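You operate a simulated robot arm through the tools that you are given. There is no shell and no other tool. Be economical: measure what you need, move in short steps, check, and stop when the job is done.

Carry out the task below with a simulated robot arm. There is one attempt and no reset: what you move stays moved.

TASK
Clamp the can in the black fixture, then fit the green board, the blue fan and the cover.
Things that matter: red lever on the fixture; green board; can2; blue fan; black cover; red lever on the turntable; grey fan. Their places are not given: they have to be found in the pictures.

It is judged by the outcome, as a careful person would: the job done as asked, and still so three seconds after it is handed in. It fails if anything else is knocked over, pushed out of place, dropped, spilled or broken.

THE ROBOT
A 7-joint arm with a two-finger parallel gripper, fixed in place. Base frame: the origin is at the foot of the arm, x ahead of it, y to its left, z up; the work surface is at about z = 0. Lengths are in cm, angles in degrees, forces in N, time in s.
With the tool pointing down near the work surface it reaches from about 24 to 62 cm from the base axis. Its first joint turns from -66.0 to 66.0 degrees. Payload 2.6 kg.
Tool frame: the origin (TCP) lies between the finger pads and is the grasp point; the fingertips stand 3 cm ahead of it; z points along the fingers, y is the line along which they close. The gripper opens to 9.4 cm. The fingers are 2.8 cm wide and 1 cm thick; the gripper's body (5 by 9.6 cm) begins 5.5 cm behind the TCP.
Orientation is told as [roll, pitch, yaw] about the base's x, y, z axes, in that order, counted from this pose: with the fingers straight down and closing along the base's y, the tool's x points along the base's -x, its y along +y and its z along -z.

THE INTERFACE
- The arm moves only by the tool jog_arm. Its argument "moves" is text: rows parted by semicolons, each of 7 numbers parted by spaces: the shift along the tool's x, y, z in cm, then the turn, a rotation vector about the tool's x, y, z in rad, then the gripper command, from -1 (fully open) to 1 (shut), values between in proportion. In form: tx ty tz rx ry rz jaw; .... A call has 1 to 10 rows; each row shifts and turns the commanded pose from where the row before left it, along the tool's axes as they then stand. A row lasts 0.2 s, in which the tool goes at most 5 cm and 8.6 degrees; a call with a longer step from one row to the next is refused whole, and so is a gripper value outside its range. A pose out of reach is approached as far as the arm can. The call stops where the force on the tool passes 50 N (or 10 N more than at its start, if that is more) or the arm is blocked; 0.2 s more then pass. The fingers move at their own pace (about 7.2 cm/s each) and stop on an object; they squeeze with about 43 N. The grip force told is the motor's: it shows also when the fingers shut on nothing. Time passes only in rows, and 0.2 s behind the last, so rows that do not move let the fingers close. It gives the time, the measured TCP pose, the force on the tool (base axes), the opening and the grip force at its end, in the units of the frame above (readings bear some noise).
- Cameras (640 x 400 px; columns grow to the right, rows downward): "scene" is fixed at [2.43, 41.89, 57.45]; the picture's right is [-0.87, -0.49, 0.00], its down [-0.24, 0.42, -0.88] and it looks along [0.43, -0.76, -0.48] (base axes); focal length 323 px, centre (320, 200). "wrist" rides on the gripper at [-3.7, 0, -5.8] in the tool frame; the picture's right is [0.00, -1.00, 0.00], its down [0.97, 0.00, -0.24] and it looks along [0.24, 0.00, 0.97] (tool axes); focal length 218 px, centre (320, 200).
- get_image(camera): a new picture of that camera. No time passes.
- measure_at(camera, pixels): there is no depth. For up to 12 entries [column, row, z] of the newest picture of that camera ("zoom" is the newest enlarged one), the place [x, y] in the base frame at which the ray of that pixel passes the height z, good to about 0.3 cm. No time passes.
- enlarge(camera, box): a new picture of the part [left, top, right, bottom] of that camera's present view, enlarged. No time passes.
- sign_off(): hands the job in; it is judged then, once.

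Work in short steps. Measure before you move; look again where a grasp or a placing could have gone wrong, and mend it. You have 80 turns and 46 pictures in all, those below and enlarged ones among them. Open the gripper and draw the arm clear of the work before you hand the job in, unless the task says otherwise; then end with one line.

The tools are called after ">>>" by a JSON object that holds its "method" and its "body". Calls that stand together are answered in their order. jog_arm: Moves the arm, as the interface text tells. Its arguments: {"type":"object","properties":{"moves":{"type":"string"}},"required":["moves"]} The other tools are called the same way: get_image (camera) takes a picture; measure_at (camera, pixels) gives the place at which the rays of pixels pass given heights; enlarge (camera, box) takes an enlarged picture of a part of a camera's view; sign_off () hands the job in.

At the start:

```text
time: 0.0
tool_pos: [28.24, -22.61, 38.36]
tcp_rot: [0.1, 0.0, 0.0]
wrist_force: [1.0, 0.7, -0.5]
finger_gap: 9.39
finger_force: 0.2
```

scene: 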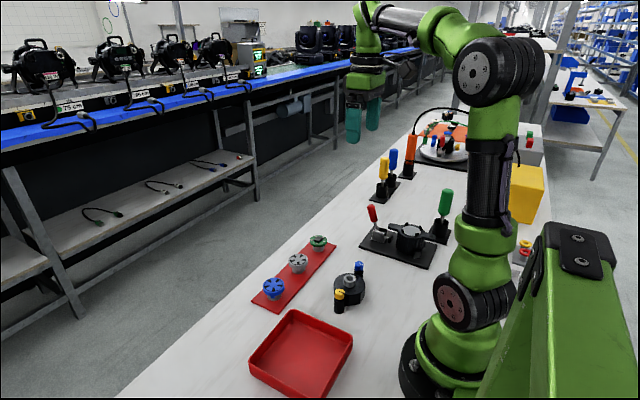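
wrist: 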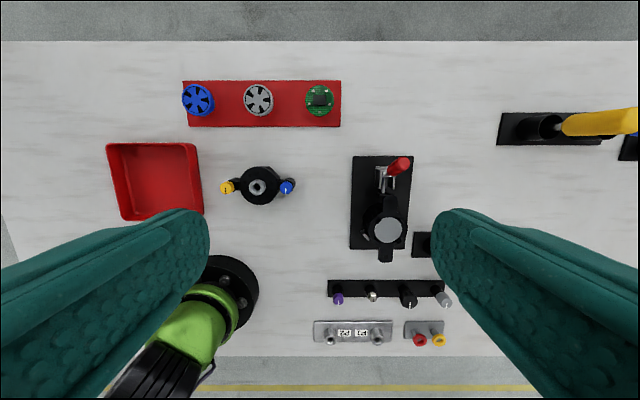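

The fixture is near scene (405,240), the parts tray near (297,265), the cover probably near (348,290). I look closer at them.

>>> {"method": "enlarge", "body": {"camera": "scene", "box": [340, 180, 480, 280]}}

>>> {"method": "enlarge", "body": {"camera": "scene", "box": [240, 220, 400, 320]}}

>>> {"method": "enlarge", "body": {"camera": "scene", "box": [370, 90, 550, 210]}}

>>> {"method": "enlarge", "body": {"camera": "wrist", "box": [170, 70, 450, 270]}}

```text
4.00 times, centred on (410, 230) of scene
```

zoom: 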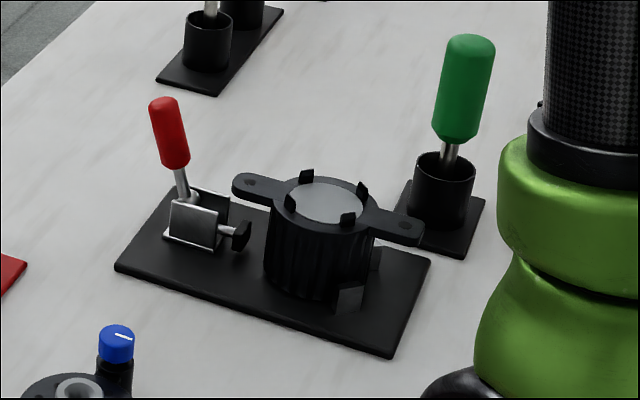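

```text
4.00 times, centred on (320, 270) of scene
```

zoom: 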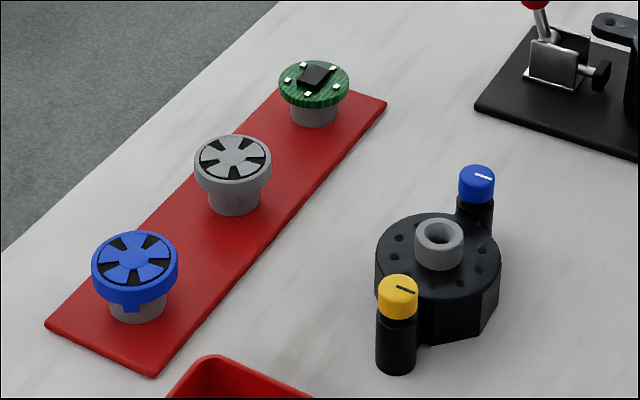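

```text
3.33 times, centred on (460, 150) of scene
```

zoom: 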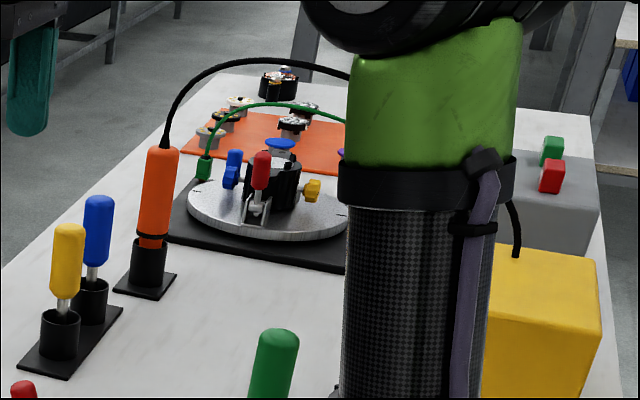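

```text
2.00 times, centred on (310, 170) of wrist
```

zoom: 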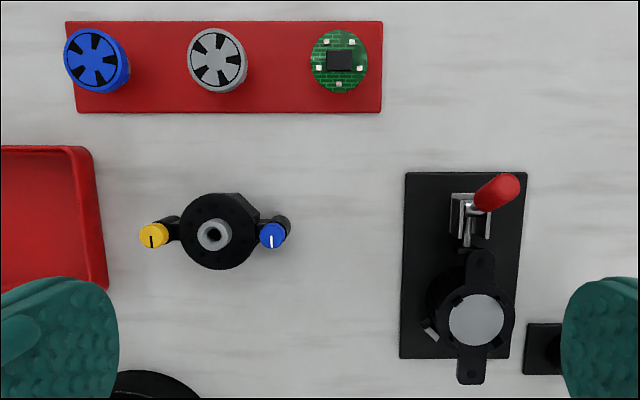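

The can with ears sits in the fixture with a push-type toggle lever on its +x side. I measure rough places from the newest wrist zoom.

>>> {"method": "measure_at", "body": {"camera": "zoom", "pixels": [[95, 60, 4], [216, 58, 4], [340, 60, 4], [214, 234, 4], [153, 235, 5], [272, 235, 5], [476, 320, 6], [480, 262, 6], [472, 372, 6], [497, 192, 9], [467, 210, 2], [465, 180, 0]]}}

>>> {"method": "enlarge", "body": {"camera": "scene", "box": [410, 110, 480, 165]}}

```text
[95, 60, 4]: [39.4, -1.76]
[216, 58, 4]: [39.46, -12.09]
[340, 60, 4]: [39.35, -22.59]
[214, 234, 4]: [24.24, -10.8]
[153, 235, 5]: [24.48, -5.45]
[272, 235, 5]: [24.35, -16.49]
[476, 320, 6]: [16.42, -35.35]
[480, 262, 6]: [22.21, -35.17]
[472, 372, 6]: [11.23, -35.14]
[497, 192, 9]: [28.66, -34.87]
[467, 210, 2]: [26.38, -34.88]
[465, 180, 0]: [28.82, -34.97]
```

```text
7.27 times, centred on (445, 138) of scene
```

zoom: 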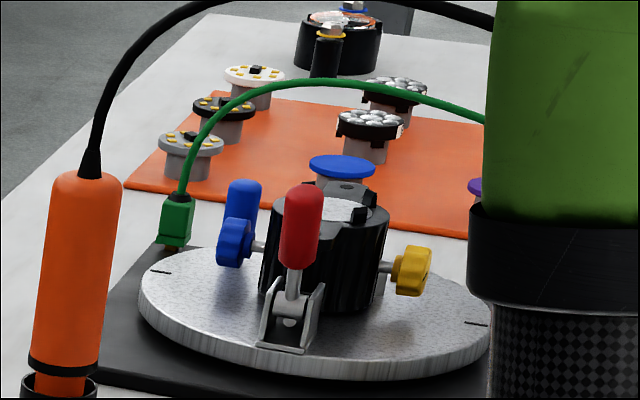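

Cover is at about (24.3,-11), can at (16.4,-35.3), lever at (28,-35). I go above the fixture for a closer view.

>>> {"method": "jog_arm", "body": {"moves": "1.5 -3.1 3 0 0 0 -1;1.5 -3.1 3 0 0 0 -1;1.5 -3.1 3 0 0 0 -1;1.5 -3.1 3 0 0 0 -1;0 0 0 0 0 0 -1"}}

>>> {"method": "get_image", "body": {"camera": "wrist"}}

```text
time: 1.2
tool_pos: [22.19, -34.84, 26.33]
tcp_rot: [0.0, -0.1, -0.1]
wrist_force: [0.1, 0.0, 0.5]
finger_gap: 9.42
finger_force: 0.0
```

```text
38 pictures are left
```

wrist: 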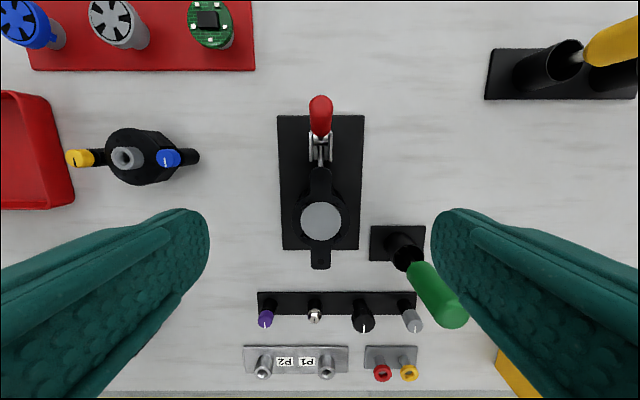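

>>> {"method": "enlarge", "body": {"camera": "wrist", "box": [260, 80, 388, 280]}}

>>> {"method": "enlarge", "body": {"camera": "scene", "box": [355, 195, 440, 270]}}

```text
2.00 times, centred on (324, 180) of wrist
```

zoom: 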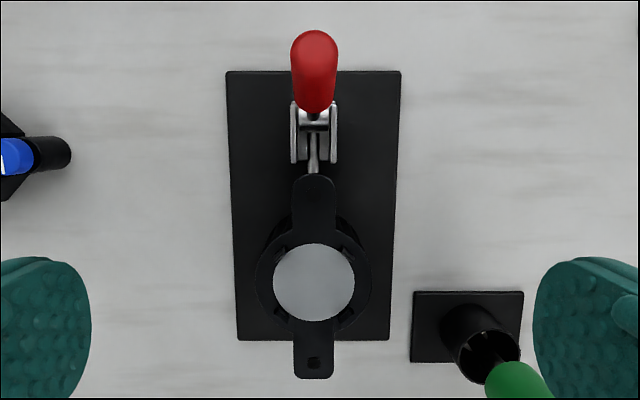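

```text
5.33 times, centred on (398, 232) of scene
```

zoom: 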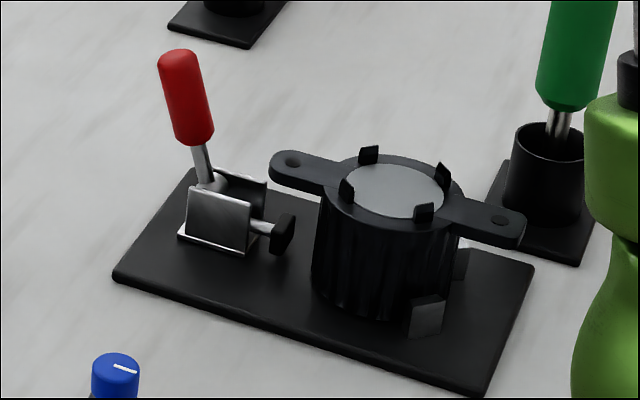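

I triangulate the lever tip and can by measuring at several heights from both cameras.

>>> {"method": "measure_at", "body": {"camera": "zoom", "pixels": [[180, 60, 10], [180, 60, 11], [180, 60, 12], [195, 140, 6], [195, 140, 7], [280, 235, 3], [280, 235, 4], [395, 190, 6], [395, 190, 7], [395, 190, 8], [205, 185, 4]]}}

>>> {"method": "measure_at", "body": {"camera": "wrist", "pixels": [[320, 102, 10], [320, 102, 11], [320, 102, 12], [320, 130, 6], [320, 130, 7], [320, 221, 7], [320, 221, 8], [320, 201, 7], [320, 242, 7], [319, 168, 3], [300, 221, 7], [341, 221, 7]]}}

```text
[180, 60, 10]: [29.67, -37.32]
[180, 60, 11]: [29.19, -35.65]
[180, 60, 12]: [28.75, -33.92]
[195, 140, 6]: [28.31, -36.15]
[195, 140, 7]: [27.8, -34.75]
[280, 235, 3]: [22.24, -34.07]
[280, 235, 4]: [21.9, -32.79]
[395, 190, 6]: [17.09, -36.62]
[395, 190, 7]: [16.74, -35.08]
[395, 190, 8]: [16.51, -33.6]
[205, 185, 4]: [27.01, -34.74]
```

```text
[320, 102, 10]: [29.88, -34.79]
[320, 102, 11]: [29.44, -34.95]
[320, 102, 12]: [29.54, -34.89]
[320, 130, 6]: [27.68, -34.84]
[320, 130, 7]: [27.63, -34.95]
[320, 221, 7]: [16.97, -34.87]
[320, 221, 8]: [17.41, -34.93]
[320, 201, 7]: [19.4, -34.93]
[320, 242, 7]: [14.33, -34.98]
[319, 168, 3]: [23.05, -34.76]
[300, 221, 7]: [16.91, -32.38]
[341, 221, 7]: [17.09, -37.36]
```

Lever tip about (29.4,-34.9,11.3), leaning away from the can. I go behind it (x=34) with shut fingers and come down.

>>> {"method": "jog_arm", "body": {"moves": "-4 0 0 0 0 0 1;-4 0 0 0 0 0 1;-4 0 0 0 0 0 1;0 0 4.8 0 0 0 1;0 0 4.8 0 0 0 1;0 0 4.7 0 0 0 1;0 0 0 0 0 0 1"}}

```text
time: 2.8
tool_pos: [34.24, -34.9, 12.07]
tcp_rot: [0.0, -0.1, 0.0]
wrist_force: [0.4, 0.8, -0.1]
finger_gap: 0.0
finger_force: 33.1
```

Now I push the lever toward the can in small steps.

>>> {"method": "jog_arm", "body": {"moves": "1.5 0 0 0 0 0 1;1 0 0 0 0 0 1;1 0 0 0 0 0 1;1 0 0 0 0 0 1;1 0 0 0 0 0 1;0 0 0 0 0 0 1"}}

>>> {"method": "enlarge", "body": {"camera": "scene", "box": [355, 195, 440, 270]}}

```text
time: 3.7
tool_pos: [31.64, -34.62, 12.19]
tcp_rot: [-0.5, -1.3, 1.1]
wrist_force: [8.9, -1.2, -2.6]
finger_gap: 0.0
finger_force: 33.0
stopped in row 4: the force on the tool passed its limit (the readings are from after the stop); the commanded pose is now the measured one
```

```text
5.33 times, centred on (398, 232) of scene
```

zoom: 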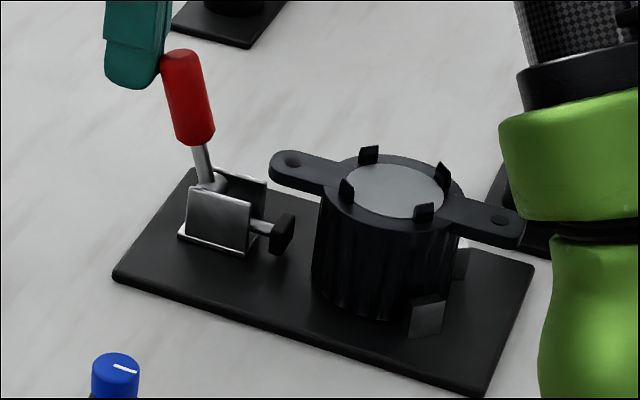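

The lever has barely moved and the force tripped on contact; I push again slowly, lower limit relative to contact.

>>> {"method": "jog_arm", "body": {"moves": "0.1 0 0 0 0 0 1;0.2 0 0 0 0 0 1;0.2 0 0 0 0 0 1;0.2 0 0 0 0 0 1;0.2 0 0 0 0 0 1;0.2 0 0 0 0 0 1;0.2 0 0 0 0 0 1;0.2 0 0 0 0 0 1"}}

>>> {"method": "enlarge", "body": {"camera": "scene", "box": [355, 195, 440, 270]}}

```text
time: 4.8
tool_pos: [31.59, -34.34, 12.36]
tcp_rot: [-0.7, -2.2, 1.6]
wrist_force: [6.9, 1.4, -1.1]
finger_gap: 0.03
finger_force: 32.7
stopped in row 5: the force on the tool passed its limit (the readings are from after the stop); the commanded pose is now the measured one
```

```text
5.33 times, centred on (398, 232) of scene
```

zoom: 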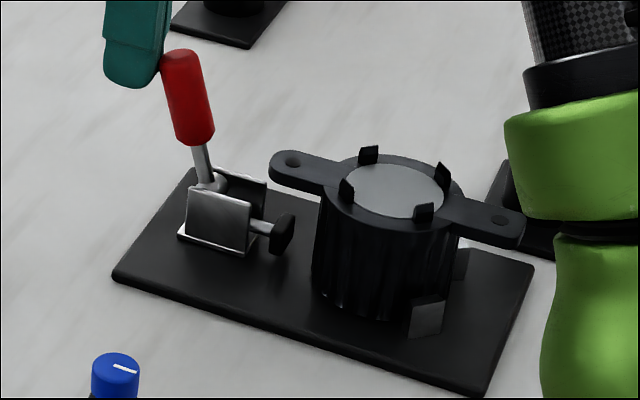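

It will not go toward the can, so the clamp must be thrown the other way (away from the can). I lift over and come down on the can side of the lever.

>>> {"method": "jog_arm", "body": {"moves": "-1 0 0 0 0 0 1;0 -0.5 -4.5 -0.012 0.038 0.028 1;3.8 0 0 0 0 0 1;3.8 0 0 0 0 0 1;0 0 0 0 0 0 1;0 0 2 0 0 0 1;0 0 2 0 0 0 1;0 0 0 0 0 0 1"}}

>>> {"method": "enlarge", "body": {"camera": "scene", "box": [355, 195, 440, 270]}}

```text
time: 6.6
tool_pos: [24.46, -34.81, 12.9]
tcp_rot: [0.0, 0.0, -0.2]
wrist_force: [0.1, -0.7, 0.2]
finger_gap: 0.01
finger_force: 33.1
```

```text
5.33 times, centred on (398, 232) of scene
```

zoom: 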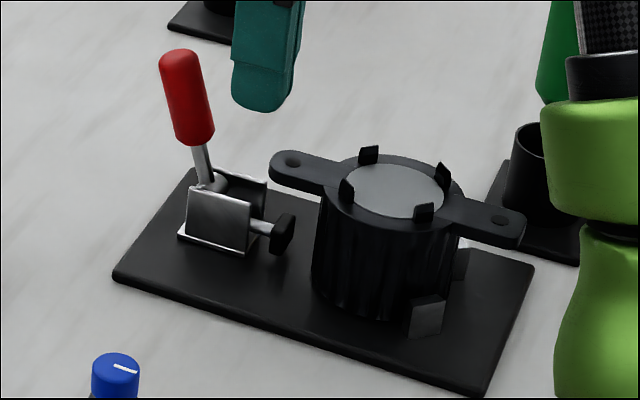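

Clear of ear and lever. I push away from the can (+x).

>>> {"method": "jog_arm", "body": {"moves": "-1 0 0 0 0 0 1;-0.6 0 0 0 0 0 1;-0.6 0 0 0 0 0 1;-0.6 0 0 0 0 0 1;-0.6 0 0 0 0 0 1;-0.6 0 0 0 0 0 1;-0.6 0 0 0 0 0 1;-0.6 0 0 0 0 0 1"}}

>>> {"method": "enlarge", "body": {"camera": "scene", "box": [355, 195, 440, 270]}}

```text
time: 8.4
tool_pos: [29.96, -35.03, 12.98]
tcp_rot: [0.0, 0.1, -0.1]
wrist_force: [0.4, -0.2, 0.0]
finger_gap: 0.0
finger_force: 33.2
```

```text
5.33 times, centred on (398, 232) of scene
```

zoom: 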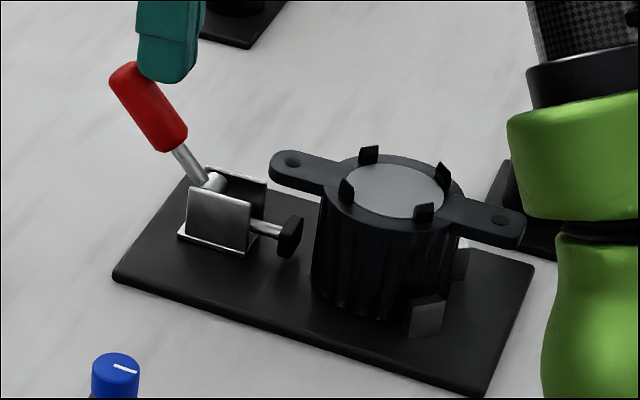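

Right direction: the plunger advances. I continue along the arc, outward and down.

>>> {"method": "jog_arm", "body": {"moves": "-0.5 0 0.4 0 0 0 1;-0.4 0 0.5 0 0 0 1;-0.4 0 0.5 0 0 0 1;-0.3 0 0.6 0 0 0 1;-0.2 0 0.6 0 0 0 1;-0.1 0 0.6 0 0 0 1;0 0 0 0 0 0 1"}}

>>> {"method": "enlarge", "body": {"camera": "scene", "box": [355, 195, 440, 270]}}

```text
time: 10.0
tool_pos: [31.78, -35.09, 9.69]
tcp_rot: [0.0, 0.0, -0.1]
wrist_force: [0.8, 0.0, -0.6]
finger_gap: 0.0
finger_force: 32.7
```

```text
5.33 times, centred on (398, 232) of scene
```

zoom: 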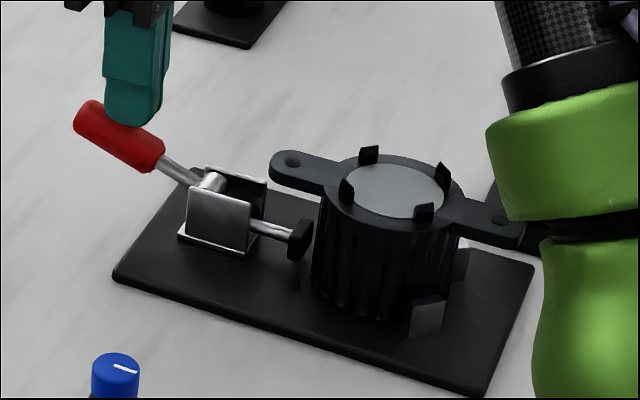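

Plunger is nearly at the can; I keep pressing down until resistance.

>>> {"method": "jog_arm", "body": {"moves": "0 0 0.4 0 0 0 1;0 0 0.4 0 0 0 1;0 0 0.4 0 0 0 1;0 0 0.4 0 0 0 1;0 0 0.4 0 0 0 1;0 0 0.4 0 0 0 1;0 0 0 0 0 0 1"}}

>>> {"method": "enlarge", "body": {"camera": "scene", "box": [355, 195, 440, 270]}}

```text
time: 11.6
tool_pos: [31.63, -35.08, 7.5]
tcp_rot: [0.0, 0.0, -0.2]
wrist_force: [-4.9, 5.6, 20.6]
finger_gap: 0.0
finger_force: 32.8
```

```text
5.33 times, centred on (398, 232) of scene
```

zoom: 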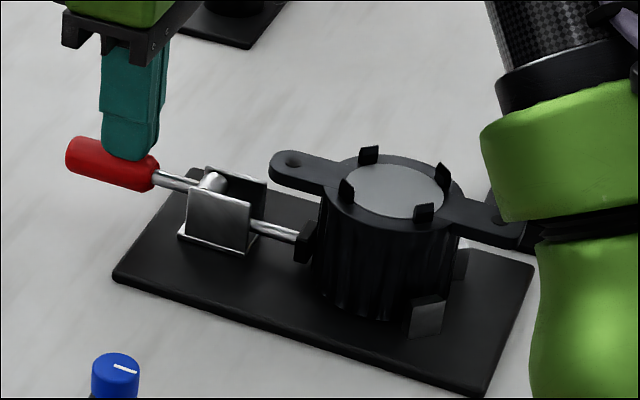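

The plunger now touches the can, with 20 N resistance. I press slightly more to the end stop.

>>> {"method": "jog_arm", "body": {"moves": "0 0 0.3 0 0 0 1;0 0 0.3 0 0 0 1;0 0 0.3 0 0 0 1;0 0 0 0 0 0 1"}}

>>> {"method": "jog_arm", "body": {"moves": "0 0 -2 0 0 0 1;0 0 -4 0 0 0 1;0 0 -4 0 0 0 1;0 0 0 0 0 0 1"}}

>>> {"method": "enlarge", "body": {"camera": "scene", "box": [355, 195, 440, 270]}}

```text
time: 12.1
tool_pos: [31.73, -35.21, 7.46]
tcp_rot: [-0.1, -0.1, -0.3]
wrist_force: [-2.0, 4.0, 8.1]
finger_gap: 0.0
finger_force: 33.5
stopped in row 2: the force on the tool passed its limit (the readings are from after the stop); the commanded pose is now the measured one
```

```text
time: 13.1
tool_pos: [31.56, -35.1, 17.57]
tcp_rot: [-0.1, -0.1, -0.2]
wrist_force: [-0.2, 0.4, 0.5]
finger_gap: 0.01
finger_force: 32.8
```

```text
5.33 times, centred on (398, 232) of scene
```

zoom: 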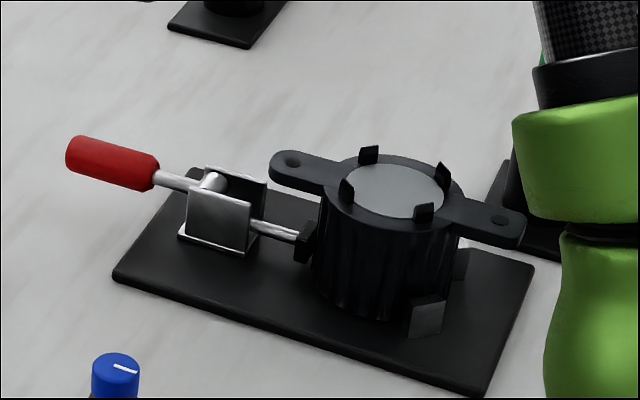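

The lever is down and holds, plunger on the can. Next I go above the green board to see how it sits.

>>> {"method": "jog_arm", "body": {"moves": "0 0 -2.4 0 0 0 -1;-2.8 4.1 0 0 0 0 -1;-2.8 4.1 0 0 0 0 -1;-2.8 4.2 0 0 0 0 -1;0 0 0 0 0 0 -1"}}

>>> {"method": "enlarge", "body": {"camera": "wrist", "box": [200, 120, 440, 270]}}

>>> {"method": "enlarge", "body": {"camera": "scene", "box": [255, 225, 345, 305]}}

```text
refused: row 4 steps farther than a row can; nothing moved
```

```text
2.67 times, centred on (320, 195) of wrist
```

zoom: 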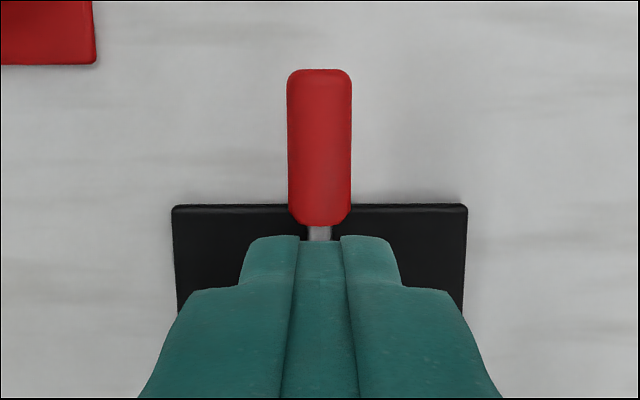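

```text
5.00 times, centred on (300, 265) of scene
```

zoom: 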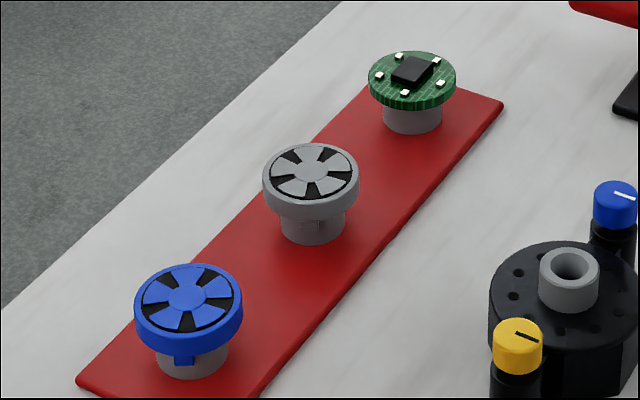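

I retry with smaller steps.

>>> {"method": "jog_arm", "body": {"moves": "0 0 -2.4 0 0 0 -1;-2.1 3.1 0 0 0 0 -1;-2.1 3.1 0 0 0 0 -1;-2.1 3.1 0 0 0 0 -1;-2.1 3.1 0 0 0 0 -1;0 0 0 0 0 0 -1"}}

>>> {"method": "enlarge", "body": {"camera": "wrist", "box": [220, 120, 420, 245]}}

```text
time: 14.5
tool_pos: [40.19, -22.56, 19.89]
tcp_rot: [-0.1, -0.1, -0.3]
wrist_force: [-0.4, 0.0, 0.4]
finger_gap: 9.42
finger_force: 0.1
```

```text
3.20 times, centred on (320, 182) of wrist
```

zoom: 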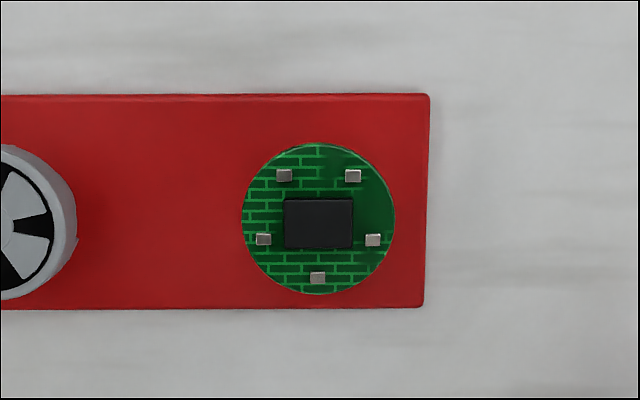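

>>> {"method": "measure_at", "body": {"camera": "zoom", "pixels": [[319, 219, 3], [319, 219, 4], [242, 219, 3.5], [396, 219, 3.5], [319, 143, 3.5], [319, 294, 3.5]]}}

>>> {"method": "measure_at", "body": {"camera": "scene", "pixels": [[322.4, 240.6, 2], [322.4, 240.6, 3], [322.4, 240.6, 4], [322.4, 240.6, 5], [297.2, 325, 3], [297.2, 325, 4]]}}

```text
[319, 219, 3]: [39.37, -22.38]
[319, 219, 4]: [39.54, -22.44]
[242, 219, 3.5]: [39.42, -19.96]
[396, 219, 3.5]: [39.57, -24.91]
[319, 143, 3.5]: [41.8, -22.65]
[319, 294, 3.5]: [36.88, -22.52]
```

```text
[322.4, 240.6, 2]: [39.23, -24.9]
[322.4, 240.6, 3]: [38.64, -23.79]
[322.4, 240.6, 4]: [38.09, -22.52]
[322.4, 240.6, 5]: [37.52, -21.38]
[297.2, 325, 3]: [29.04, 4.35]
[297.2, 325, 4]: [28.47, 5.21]
```

Board is 5.0 wide, centred at (39.45,-22.45), top about z 3.6. I'll grip only its rim with the very fingertips (TCP near 6.3); first I come down to z 6.9 and check.

>>> {"method": "jog_arm", "body": {"moves": "0.7 0.1 3 0 0 0.005 -0.4;0 0 4 0 0 0 -0.4;0 0 4 0 0 0 -0.4;0 0 2 0 0 0 -0.4;0 0 0 0 0 0 -0.4"}}

>>> {"method": "enlarge", "body": {"camera": "scene", "box": [288, 215, 352, 260]}}

>>> {"method": "get_image", "body": {"camera": "wrist"}}

```text
time: 15.7
tool_pos: [39.67, -22.41, 6.88]
tcp_rot: [-0.1, -0.1, -0.6]
wrist_force: [-0.3, 0.0, 0.1]
finger_gap: 6.57
finger_force: 0.0
```

```text
8.89 times, centred on (320, 238) of scene
```

zoom: 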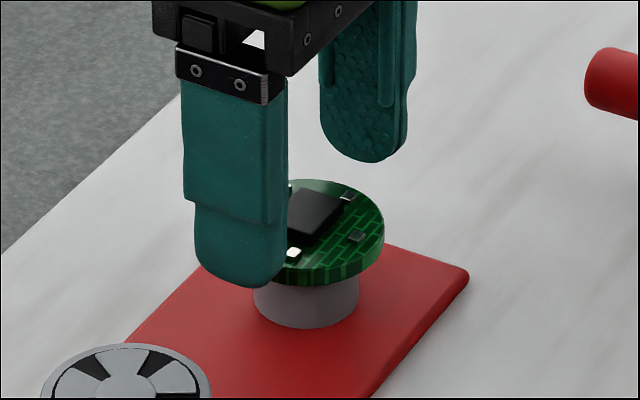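

```text
24 pictures are left
```

wrist: 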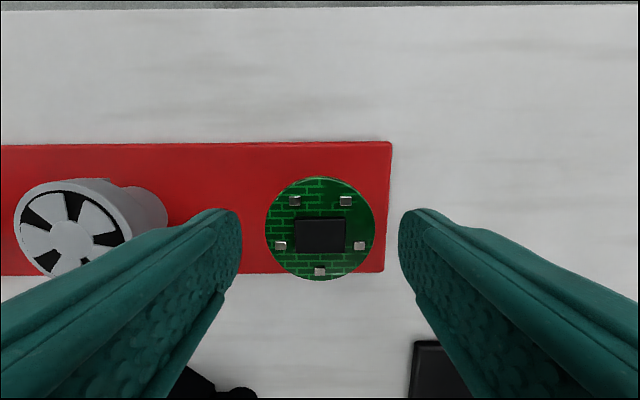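

>>> {"method": "measure_at", "body": {"camera": "wrist", "pixels": [[320, 176, 3.6], [320, 280, 3.6], [265, 228, 3.6], [375, 228, 3.6]]}}

>>> {"method": "jog_arm", "body": {"moves": "0.15 0 0.75 0 0 -0.01 -0.4;0 0 0 0 0 0 0.2;0 0 0 0 0 0 0.2;0 0 0 0 0 0 0.4;0 0 0 0 0 0 0.4"}}

```text
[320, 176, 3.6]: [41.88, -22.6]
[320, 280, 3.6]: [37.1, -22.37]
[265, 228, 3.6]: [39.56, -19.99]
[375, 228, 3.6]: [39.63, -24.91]
```

```text
time: 16.9
tool_pos: [39.38, -22.53, 5.99]
tcp_rot: [-0.2, 0.0, 0.0]
wrist_force: [-0.7, 0.4, -0.9]
finger_gap: 4.73
finger_force: 43.0
```

Gripped at 4.73 cm gap. I lift and look.

>>> {"method": "jog_arm", "body": {"moves": "0 0 -1 0 0 0 0.4;0 0 -3 0 0 0 0.4;0 0 -4 0 0 0 0.4;0 0 -4 0 0 0 0.4;0 0 0 0 0 0 0.4"}}

>>> {"method": "enlarge", "body": {"camera": "wrist", "box": [220, 120, 420, 320]}}

```text
time: 18.1
tool_pos: [39.19, -22.61, 18.07]
tcp_rot: [-0.1, -0.1, 0.0]
wrist_force: [0.0, 0.2, 0.1]
finger_gap: 2.82
finger_force: 0.0
```

```text
2.00 times, centred on (320, 220) of wrist
```

zoom: 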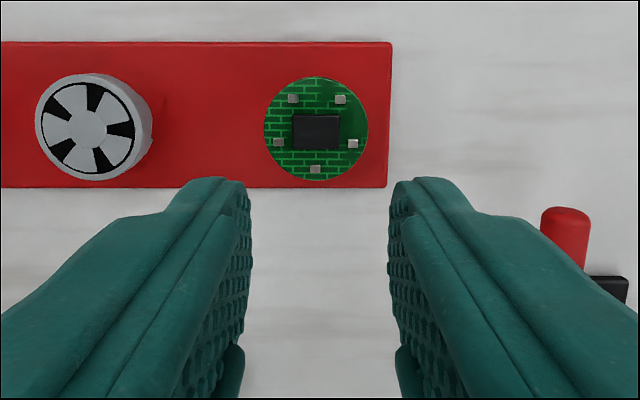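

The board slipped out and stayed in its seat undisturbed; the grip was too high on the rim. I go back a bit deeper (z 5.55).

>>> {"method": "jog_arm", "body": {"moves": "-0.2 0.1 4.5 0 0 0 -0.4;0 0 4.5 0 0 0 -0.4;0 0 2 0 0 0 -0.4;0 0 1.5 0 0 0 -0.4;0 0 0 0 0 0 -0.4;0 0 0 0 0 0 0.3;0 0 0 0 0 0 0.6;0 0 0 0 0 0 0.6;0 0 0 0 0 0 0.6"}}

>>> {"method": "jog_arm", "body": {"moves": "0 0 -0.5 0 0 0 0.6;0 0 -0.5 0 0 0 0.6;0 0 -1 0 0 0 0.6;0 0 0 0 0 0 0.6"}}

>>> {"method": "enlarge", "body": {"camera": "scene", "box": [288, 215, 352, 260]}}

```text
time: 20.1
tool_pos: [39.61, -22.57, 5.55]
tcp_rot: [-0.1, -0.1, 0.0]
wrist_force: [-0.3, -0.7, 0.0]
finger_gap: 4.8
finger_force: 43.5
```

```text
time: 21.1
tool_pos: [39.53, -22.51, 7.58]
tcp_rot: [-0.1, -0.1, 0.0]
wrist_force: [-0.7, 0.0, -0.3]
finger_gap: 4.81
finger_force: 43.3
```

```text
8.89 times, centred on (320, 238) of scene
```

zoom: 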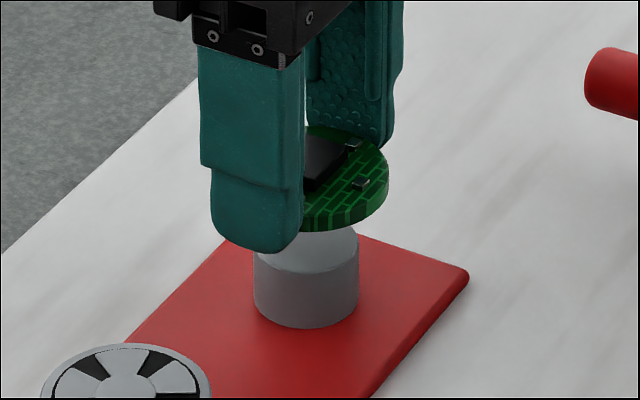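

The board is held. I lift it higher and check its underside.

>>> {"method": "jog_arm", "body": {"moves": "0 0 -3 0 0 0 0.6;0 0 -4 0 0 0 0.6;0 0 -2 0 0 0 0.6;0 0 0 0 0 0 0.6"}}

>>> {"method": "enlarge", "body": {"camera": "scene", "box": [272, 180, 368, 260]}}

```text
time: 22.1
tool_pos: [39.38, -22.43, 16.55]
tcp_rot: [-0.2, -0.1, -0.1]
wrist_force: [-0.1, -1.0, -1.1]
finger_gap: 4.82
finger_force: 43.2
```

```text
5.00 times, centred on (320, 220) of scene
```

zoom: 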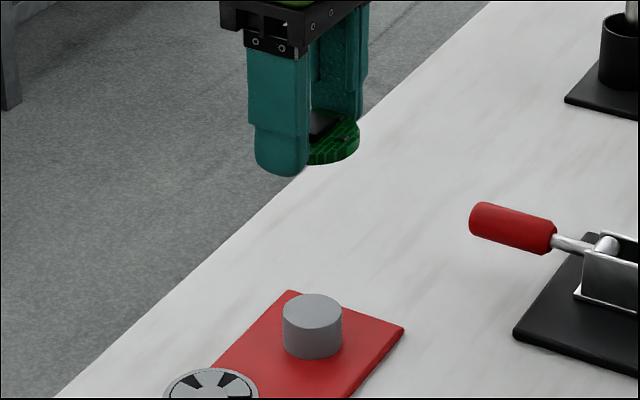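

>>> {"method": "measure_at", "body": {"camera": "zoom", "pixels": [[312, 312, 2], [312, 312, 2.5], [312, 312, 3], [312, 312, 3.5]]}}

>>> {"method": "enlarge", "body": {"camera": "wrist", "box": [240, 140, 400, 300]}}

```text
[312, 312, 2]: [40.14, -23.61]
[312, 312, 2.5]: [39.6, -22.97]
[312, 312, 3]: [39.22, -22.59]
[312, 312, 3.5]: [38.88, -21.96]
```

```text
2.50 times, centred on (320, 220) of wrist
```

zoom: 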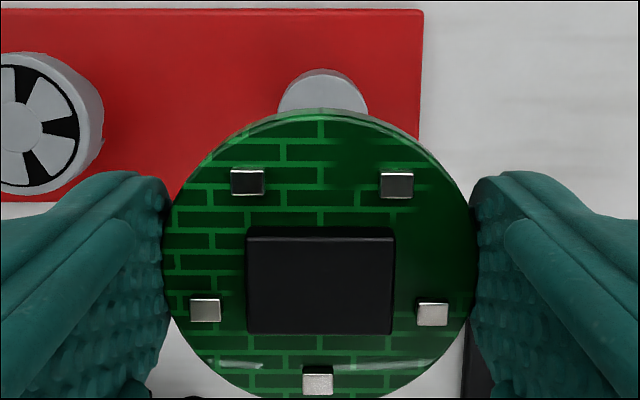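

>>> {"method": "measure_at", "body": {"camera": "zoom", "pixels": [[163, 265, 14.4], [478, 265, 14.4], [320, 112, 14.4], [320, 265, 14.4]]}}

```text
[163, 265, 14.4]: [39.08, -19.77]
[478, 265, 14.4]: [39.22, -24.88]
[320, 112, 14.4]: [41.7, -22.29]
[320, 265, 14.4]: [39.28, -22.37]
```

Board is centred in the hand. I carry it to above the can at about (16.9,-34.9), staying high.

>>> {"method": "jog_arm", "body": {"moves": "3.75 -2.08 0 0 0 0 0.6;3.75 -2.08 0 0 0 0 0.6;3.75 -2.08 0 0 0 0 0.6;3.75 -2.08 0 0 0 0 0.6;3.75 -2.08 0 0 0 0 0.6;3.75 -2.08 0 0 0 0 0.6;0 0 2.5 0 0 0 0.6;0 0 2.2 0 0 0 0.6;0 0 0 0 0 0 0.6"}}

>>> {"method": "enlarge", "body": {"camera": "scene", "box": [375, 205, 439, 245]}}

>>> {"method": "enlarge", "body": {"camera": "wrist", "box": [220, 120, 420, 320]}}

```text
time: 24.1
tool_pos: [17.05, -35.05, 11.97]
tcp_rot: [-0.1, -0.1, 0.0]
wrist_force: [0.4, -1.0, -0.9]
finger_gap: 4.79
finger_force: 42.9
```

```text
10.00 times, centred on (407, 225) of scene
```

zoom: 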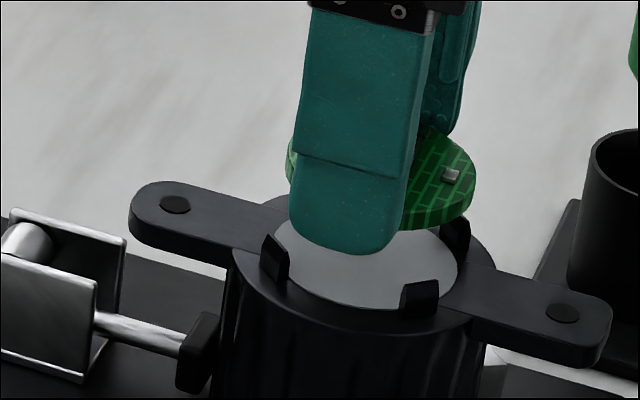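

```text
2.00 times, centred on (320, 220) of wrist
```

zoom: 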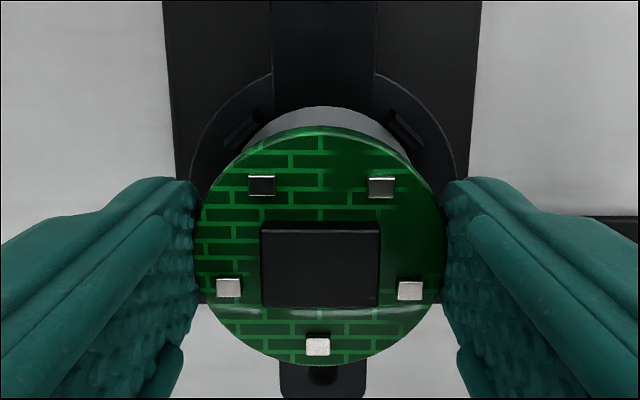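

>>> {"method": "measure_at", "body": {"camera": "zoom", "pixels": [[320, 107, 7], [240, 130, 7.5], [402, 130, 7.5], [323, 375, 7], [190, 265, 14], [320, 127, 9.9], [198, 260, 9.9], [445, 260, 9.9], [274, 60, 7], [373, 60, 7]]}}

>>> {"method": "measure_at", "body": {"camera": "scene", "pixels": [[392.5, 225.5, 6.6], [392.5, 225.5, 7], [431.2, 236.3, 6.6], [431.2, 236.3, 7], [402.2, 230, 7], [421, 231.8, 7.2], [424.8, 227.5, 7]]}}

```text
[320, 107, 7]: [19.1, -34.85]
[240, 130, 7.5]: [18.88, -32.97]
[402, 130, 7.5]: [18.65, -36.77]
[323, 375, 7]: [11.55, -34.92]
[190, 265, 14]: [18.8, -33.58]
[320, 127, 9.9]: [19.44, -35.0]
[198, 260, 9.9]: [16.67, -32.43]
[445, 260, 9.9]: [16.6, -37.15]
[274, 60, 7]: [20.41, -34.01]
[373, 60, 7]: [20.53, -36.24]
```

```text
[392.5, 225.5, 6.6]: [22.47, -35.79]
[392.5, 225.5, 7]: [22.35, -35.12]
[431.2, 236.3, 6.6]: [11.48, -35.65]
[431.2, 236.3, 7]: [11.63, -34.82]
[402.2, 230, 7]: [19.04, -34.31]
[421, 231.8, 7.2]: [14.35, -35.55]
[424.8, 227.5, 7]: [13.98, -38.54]
```

Ear holes put the can centre at about (16.95,-34.95), and the board is aligned in y, 0.1 high in x. I lower until tips nearly touch the rim.

>>> {"method": "jog_arm", "body": {"moves": "0.1 0.05 0.6 0 0 0 0.6;0 0 0.5 0 0 0 0.6;0 0 0.4 0 0 0 0.6;0 0 0.3 0 0 0 0.6;0 0 0 0 0 0 0.6"}}

>>> {"method": "enlarge", "body": {"camera": "scene", "box": [375, 205, 439, 245]}}

>>> {"method": "enlarge", "body": {"camera": "wrist", "box": [220, 120, 420, 320]}}

```text
time: 25.3
tool_pos: [16.99, -35.07, 10.11]
tcp_rot: [-0.1, -0.1, 0.1]
wrist_force: [3.7, -1.0, 2.8]
finger_gap: 4.81
finger_force: 42.6
```

```text
10.00 times, centred on (407, 225) of scene
```

zoom: 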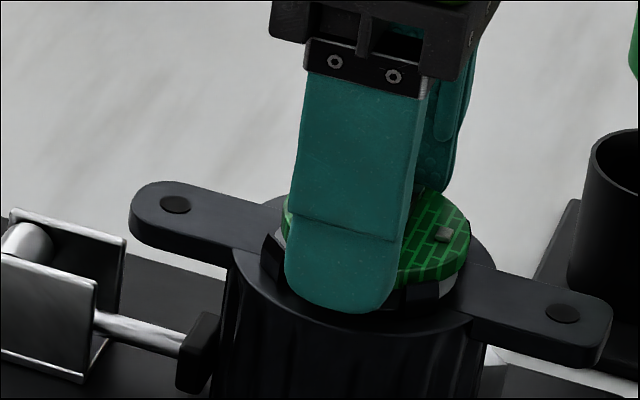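

```text
2.00 times, centred on (320, 220) of wrist
```

zoom: 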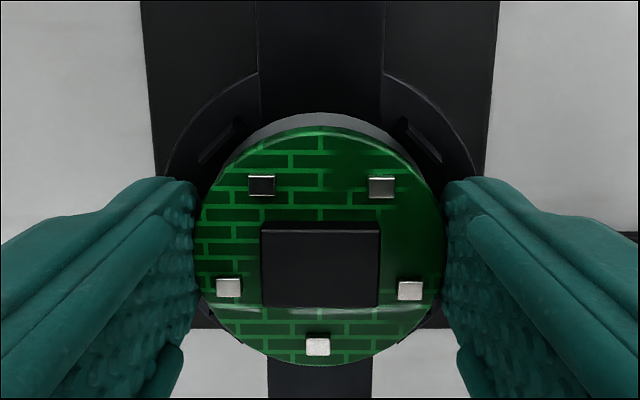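

Slight +x force shows a clip touch on the -x side; I shift 0.12 in +x and lower 0.15 slowly.

>>> {"method": "jog_arm", "body": {"moves": "-0.12 0 0 0 0 0 0.6;0 0 0 0 0 0 0.6"}}

>>> {"method": "jog_arm", "body": {"moves": "0 0 0.12 0 0 0 0.6;0 0 0 0 0 0 0.6"}}

```text
time: 25.9
tool_pos: [17.02, -35.07, 10.08]
tcp_rot: [0.0, -0.1, 0.0]
wrist_force: [0.9, -1.9, 0.7]
finger_gap: 4.82
finger_force: 42.6
```

```text
time: 26.5
tool_pos: [17.12, -34.95, 9.89]
tcp_rot: [-0.1, 0.0, 0.0]
wrist_force: [-0.4, -0.2, -1.4]
finger_gap: 4.8
finger_force: 43.3
```

No force now; I lower further in tiny steps until contact.

>>> {"method": "jog_arm", "body": {"moves": "0 0 0.1 0 0 0 0.6;0 0 0.1 0 0 0 0.6;0 0 0 0 0 0 0.6"}}

```text
time: 27.3
tool_pos: [17.1, -35.12, 9.78]
tcp_rot: [0.0, -0.1, -0.1]
wrist_force: [-5.9, 8.1, 25.7]
finger_gap: 4.84
finger_force: 43.3
```

Contact with the rim at z 9.78. I ease back 0.1 and open.

>>> {"method": "jog_arm", "body": {"moves": "0 0 -0.1 0 0 0 0.6;0 0 0 0 0 0 -0.2;0 0 0 0 0 0 -0.2;0 0 -2 0 0 0 -0.3;0 0 -4 0 0 0 -0.3;0 0 -3 0 0 0 -0.3;0 0 0 0 0 0 -0.3"}}

>>> {"method": "enlarge", "body": {"camera": "scene", "box": [375, 205, 439, 245]}}

>>> {"method": "enlarge", "body": {"camera": "wrist", "box": [260, 140, 380, 290]}}

```text
time: 28.9
tool_pos: [16.87, -35.0, 18.88]
tcp_rot: [-0.1, -0.1, 0.0]
wrist_force: [0.3, -0.5, 0.3]
finger_gap: 6.1
finger_force: 0.1
```

```text
10.00 times, centred on (407, 225) of scene
```

zoom: 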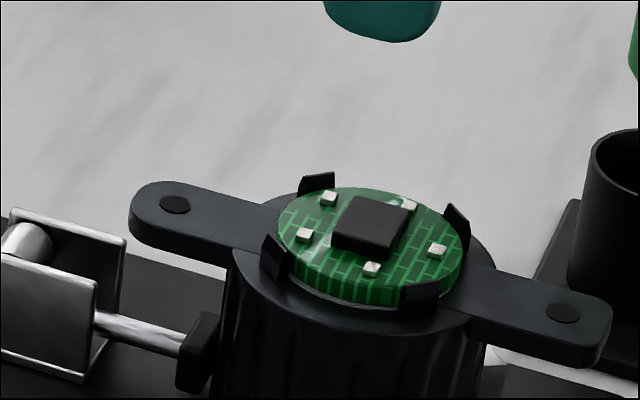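

```text
2.67 times, centred on (320, 215) of wrist
```

zoom: 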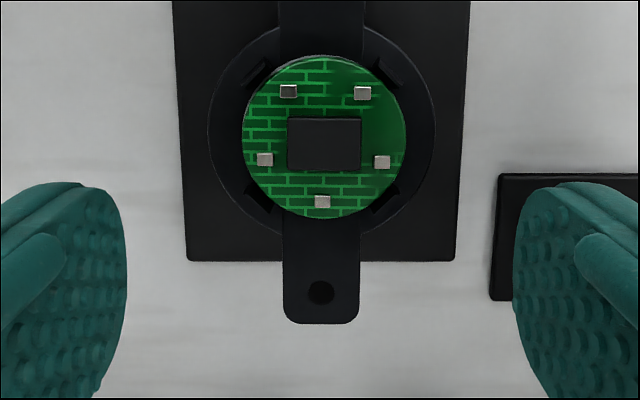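

The board sits flat between all four clips. Now I go above the blue fan.

>>> {"method": "jog_arm", "body": {"moves": "-2.6 3.69 0 0 0 0 -0.4;-2.6 3.69 0 0 0 0 -0.4;-2.6 3.69 0 0 0 0 -0.4;-2.6 3.69 0 0 0 0 -0.4;-2.6 3.69 0 0 0 0 -0.4;-2.6 3.69 0 0 0 0 -0.4;-2.6 3.69 0 0 0 0 -0.4;-2.6 3.69 0 0 0 0 -0.4;-2.5 3.69 0 0 0 0 -0.4;0 0 0 0 0 0 -0.4"}}

>>> {"method": "enlarge", "body": {"camera": "wrist", "box": [240, 120, 400, 280]}}

>>> {"method": "enlarge", "body": {"camera": "scene", "box": [245, 262, 309, 302]}}

```text
time: 31.1
tool_pos: [40.43, -1.46, 18.58]
tcp_rot: [0.0, -0.1, 0.0]
wrist_force: [0.8, 0.9, -0.3]
finger_gap: 6.57
finger_force: 0.1
```

```text
2.50 times, centred on (320, 200) of wrist
```

zoom: 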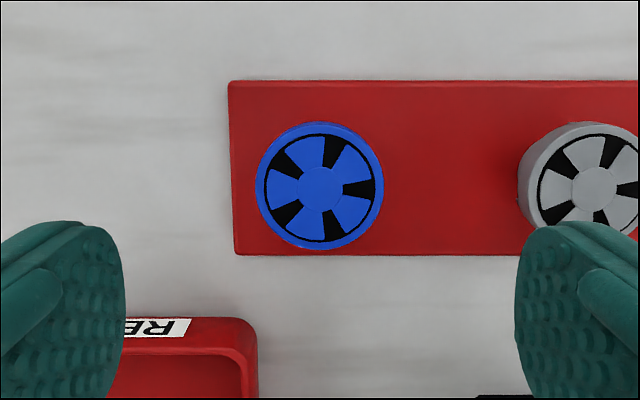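

```text
10.00 times, centred on (277, 282) of scene
```

zoom: 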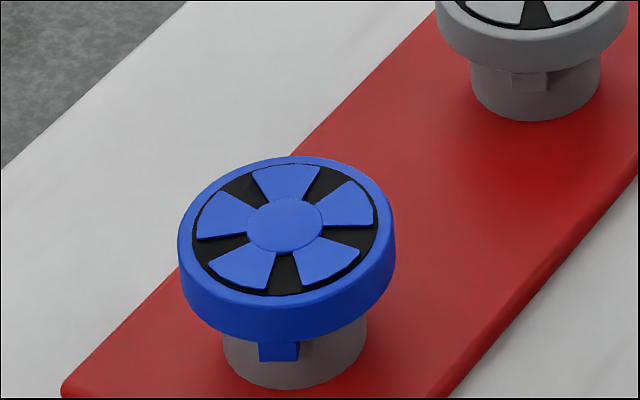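

>>> {"method": "measure_at", "body": {"camera": "zoom", "pixels": [[279, 358, 2.0], [279, 358, 2.4], [279, 358, 2.8], [287, 225, 4.0], [287, 225, 4.4], [285, 388, 0.4], [288, 340, 2.9], [288, 340, 3.2]]}}

>>> {"method": "measure_at", "body": {"camera": "wrist", "pixels": [[320, 194.4, 4.2], [294.6, 194.4, 4.2], [345.2, 194.4, 4.2], [319.8, 168.8, 4.2], [319.8, 220, 4.2]]}}

```text
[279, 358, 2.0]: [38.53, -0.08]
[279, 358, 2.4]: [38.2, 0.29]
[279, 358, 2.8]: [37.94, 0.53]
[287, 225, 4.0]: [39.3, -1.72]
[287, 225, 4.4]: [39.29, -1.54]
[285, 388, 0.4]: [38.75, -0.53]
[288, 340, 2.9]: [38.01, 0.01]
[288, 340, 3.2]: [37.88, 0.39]
```

```text
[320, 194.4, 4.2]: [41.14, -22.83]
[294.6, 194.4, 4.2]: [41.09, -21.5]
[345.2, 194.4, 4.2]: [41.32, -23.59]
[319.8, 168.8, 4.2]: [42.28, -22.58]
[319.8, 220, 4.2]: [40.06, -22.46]
```

The fan is about 4.8 wide at (39.5,-1.5), rim z 3.1–4.2, with a small tab below it near azimuth 120°. I grip its rim by the fingertips and lift it for inspection.

>>> {"method": "jog_arm", "body": {"moves": "0.93 -0.05 4 0 0 0 -0.4;0 0 4 0 0 0 -0.4;0 0 3 0 0 0 -0.4;0 0 2.03 0 0 0 -0.4;0 0 0 0 0 0 -0.4;0 0 0 0 0 0 0.3;0 0 0 0 0 0 0.6;0 0 0 0 0 0 0.6;0 0 0 0 0 0 0.6"}}

>>> {"method": "jog_arm", "body": {"moves": "0 0 -0.5 0 0 0 0.6;0 0 -1.5 0 0 0 0.6;0 0 -4 0 0 0 0.6;0 0 -4 0 0 0 0.6;0 0 -4 0 0 0 0.6;0 0 -3 0 0 0 0.6;0 0 0 0 0 0 0.6"}}

```text
time: 33.1
tool_pos: [39.42, -1.72, 5.72]
tcp_rot: [-0.1, 0.0, -0.1]
wrist_force: [-0.8, -0.4, -0.4]
finger_gap: 4.84
finger_force: 43.1
```

```text
time: 34.7
tool_pos: [39.54, -1.83, 22.95]
tcp_rot: [0.0, -0.1, 0.0]
wrist_force: [0.6, 0.2, -1.0]
finger_gap: 4.83
finger_force: 42.5
```

I tilt the tool so that the fan's underside faces the scene camera.

>>> {"method": "jog_arm", "body": {"moves": "0 0 -4 -0.14 0 0 0.6;0 0 0 -0.148 0 0 0.6;0 0 0 -0.148 0 0 0.6;0 0 0 -0.148 0 0 0.6;0 0 0 -0.148 0 0 0.6;0 0 0 -0.148 0 0 0.6;0 0 0 -0.148 0 0 0.6;0 0 0 -0.148 0 0 0.6;0 0 0 0 0 0 0.6"}}

>>> {"method": "enlarge", "body": {"camera": "scene", "box": [220, 170, 316, 230]}}

```text
time: 36.7
tool_pos: [39.43, -1.69, 26.74]
tcp_rot: [67.5, 0.0, 0.0]
wrist_force: [-0.2, -0.9, -1.1]
finger_gap: 4.81
finger_force: 43.0
```

```text
6.67 times, centred on (268, 200) of scene
```

zoom: 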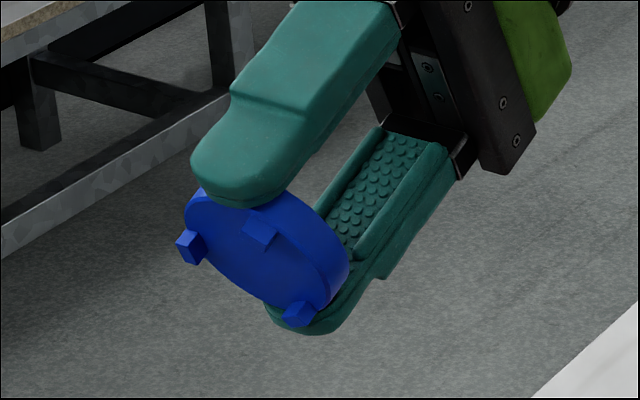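

Underside shows three feet at 120° spacing (azimuths 0/120/240), which fall between the board's components. I turn the tool back upright.

>>> {"method": "jog_arm", "body": {"moves": "0 0 0 0.148 0 0 0.6;0 0 0 0.148 0 0 0.6;0 0 0 0.148 0 0 0.6;0 0 0 0.148 0 0 0.6;0 0 0 0.148 0 0 0.6;0 0 0 0.148 0 0 0.6;0 0 0 0.148 0 0 0.6;0 0 0 0.142 0 0 0.6;0 0 0 0 0 0 0.6"}}

>>> {"method": "jog_arm", "body": {"moves": "2.5 -3.69 0 0 0 0 0.6;2.5 -3.69 0 0 0 0 0.6;2.5 -3.69 0 0 0 0 0.6;2.5 -3.69 0 0 0 0 0.6;2.5 -3.69 0 0 0 0 0.6;2.5 -3.69 0 0 0 0 0.6;2.5 -3.69 0 0 0 0 0.6;2.5 -3.69 0 0 0 0 0.6;2.5 -3.72 0 0 0 0 0.6;0 0 0 0 0 0 0.6"}}

```text
time: 38.7
tool_pos: [39.31, -1.69, 26.75]
tcp_rot: [-0.3, -0.2, 0.0]
wrist_force: [-0.9, -0.1, -0.4]
finger_gap: 4.84
finger_force: 43.0
```

```text
time: 40.9
tool_pos: [16.92, -35.27, 26.82]
tcp_rot: [-0.3, -0.1, 0.0]
wrist_force: [0.7, -0.8, 0.5]
finger_gap: 4.82
finger_force: 42.7
```

>>> {"method": "jog_arm", "body": {"moves": "-0.1 0.25 4 0.004 0.002 0 0.6;0 0 4 0 0 0 0.6;0 0 3 0 0 0 0.6;0 0 2.6 0 0 0 0.6;0 0 0 0 0 0 0.6"}}

>>> {"method": "enlarge", "body": {"camera": "scene", "box": [375, 205, 439, 245]}}

>>> {"method": "enlarge", "body": {"camera": "wrist", "box": [220, 120, 420, 320]}}

```text
time: 42.1
tool_pos: [17.06, -34.95, 13.27]
tcp_rot: [-0.4, 0.1, -0.1]
wrist_force: [0.2, 0.2, -0.7]
finger_gap: 4.82
finger_force: 43.1
```

```text
10.00 times, centred on (407, 225) of scene
```

zoom: 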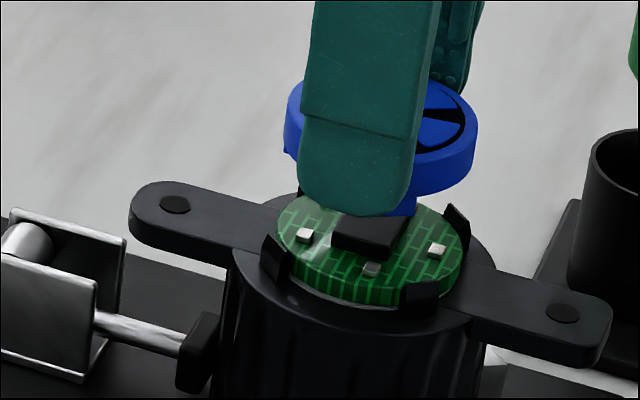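

```text
2.00 times, centred on (320, 220) of wrist
```

zoom: 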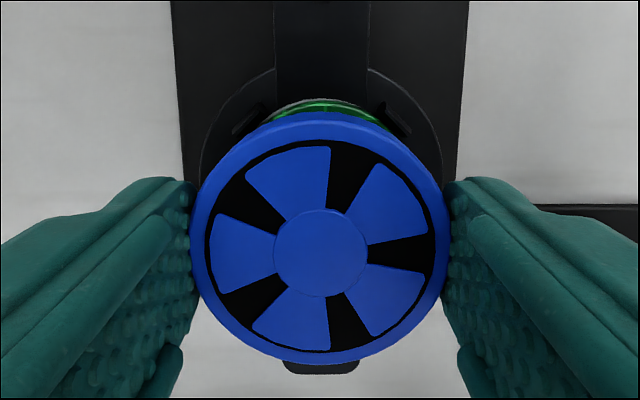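

The fan sits about 0.15 toward +x in the hand; I correct and descend until contact.

>>> {"method": "jog_arm", "body": {"moves": "0.15 0 0.6 -0.007 0 0 0.6;0 0 0.5 0 0 0 0.6;0 0 0.3 0 0 0 0.6;0 0 0.2 0 0 0 0.6;0 0 0 0 0 0 0.6"}}

>>> {"method": "jog_arm", "body": {"moves": "0 0 0.15 0 0 0 0.6;0 0 0.1 0 0 0 0.6;0 0 0.1 0 0 0 0.6;0 0 0 0 0 0 0.6"}}

```text
time: 43.3
tool_pos: [16.91, -34.97, 11.57]
tcp_rot: [-0.1, 0.0, 0.0]
wrist_force: [-0.2, -0.2, -0.7]
finger_gap: 4.85
finger_force: 43.0
```

```text
time: 44.3
tool_pos: [16.75, -34.92, 11.41]
tcp_rot: [0.0, -0.1, 0.0]
wrist_force: [0.1, 0.1, 0.1]
finger_gap: 4.84
finger_force: 42.7
```

>>> {"method": "jog_arm", "body": {"moves": "0 0 0.1 0 0 0 0.6;0 0 0.1 0 0 0 0.6;0 0 0 0 0 0 0.6"}}

>>> {"method": "jog_arm", "body": {"moves": "0 0 0.1 0 0 0 0.6;0 0 0.1 0 0 0 0.6;0 0 0 0 0 0 0.6"}}

```text
time: 45.1
tool_pos: [16.89, -34.95, 11.08]
tcp_rot: [0.0, 0.0, 0.1]
wrist_force: [0.3, -0.6, -0.9]
finger_gap: 4.83
finger_force: 43.3
```

```text
time: 45.9
tool_pos: [16.83, -34.87, 10.98]
tcp_rot: [-0.1, -0.1, 0.0]
wrist_force: [-2.7, 5.9, 20.1]
finger_gap: 4.83
finger_force: 42.5
```

Contact (20 N) at z 10.95, about where the feet meet the board. I release gently and look.

>>> {"method": "jog_arm", "body": {"moves": "0 0 -0.05 0 0 0 0.6;0 0 0 0 0 0 -0.3;0 0 0 0 0 0 -0.3;0 0 -2 0 0 0 -0.3;0 0 -4 0 0 0 -0.3;0 0 -3 0 0 0 -0.3;0 0 0 0 0 0 -0.3"}}

>>> {"method": "enlarge", "body": {"camera": "scene", "box": [375, 205, 439, 245]}}

```text
time: 47.5
tool_pos: [16.91, -35.0, 19.9]
tcp_rot: [0.0, 0.1, 0.0]
wrist_force: [-1.0, -0.2, 0.0]
finger_gap: 6.11
finger_force: 0.0
```

```text
10.00 times, centred on (407, 225) of scene
```

zoom: 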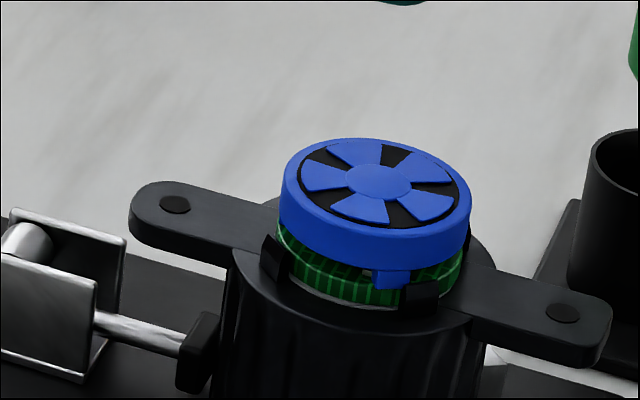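

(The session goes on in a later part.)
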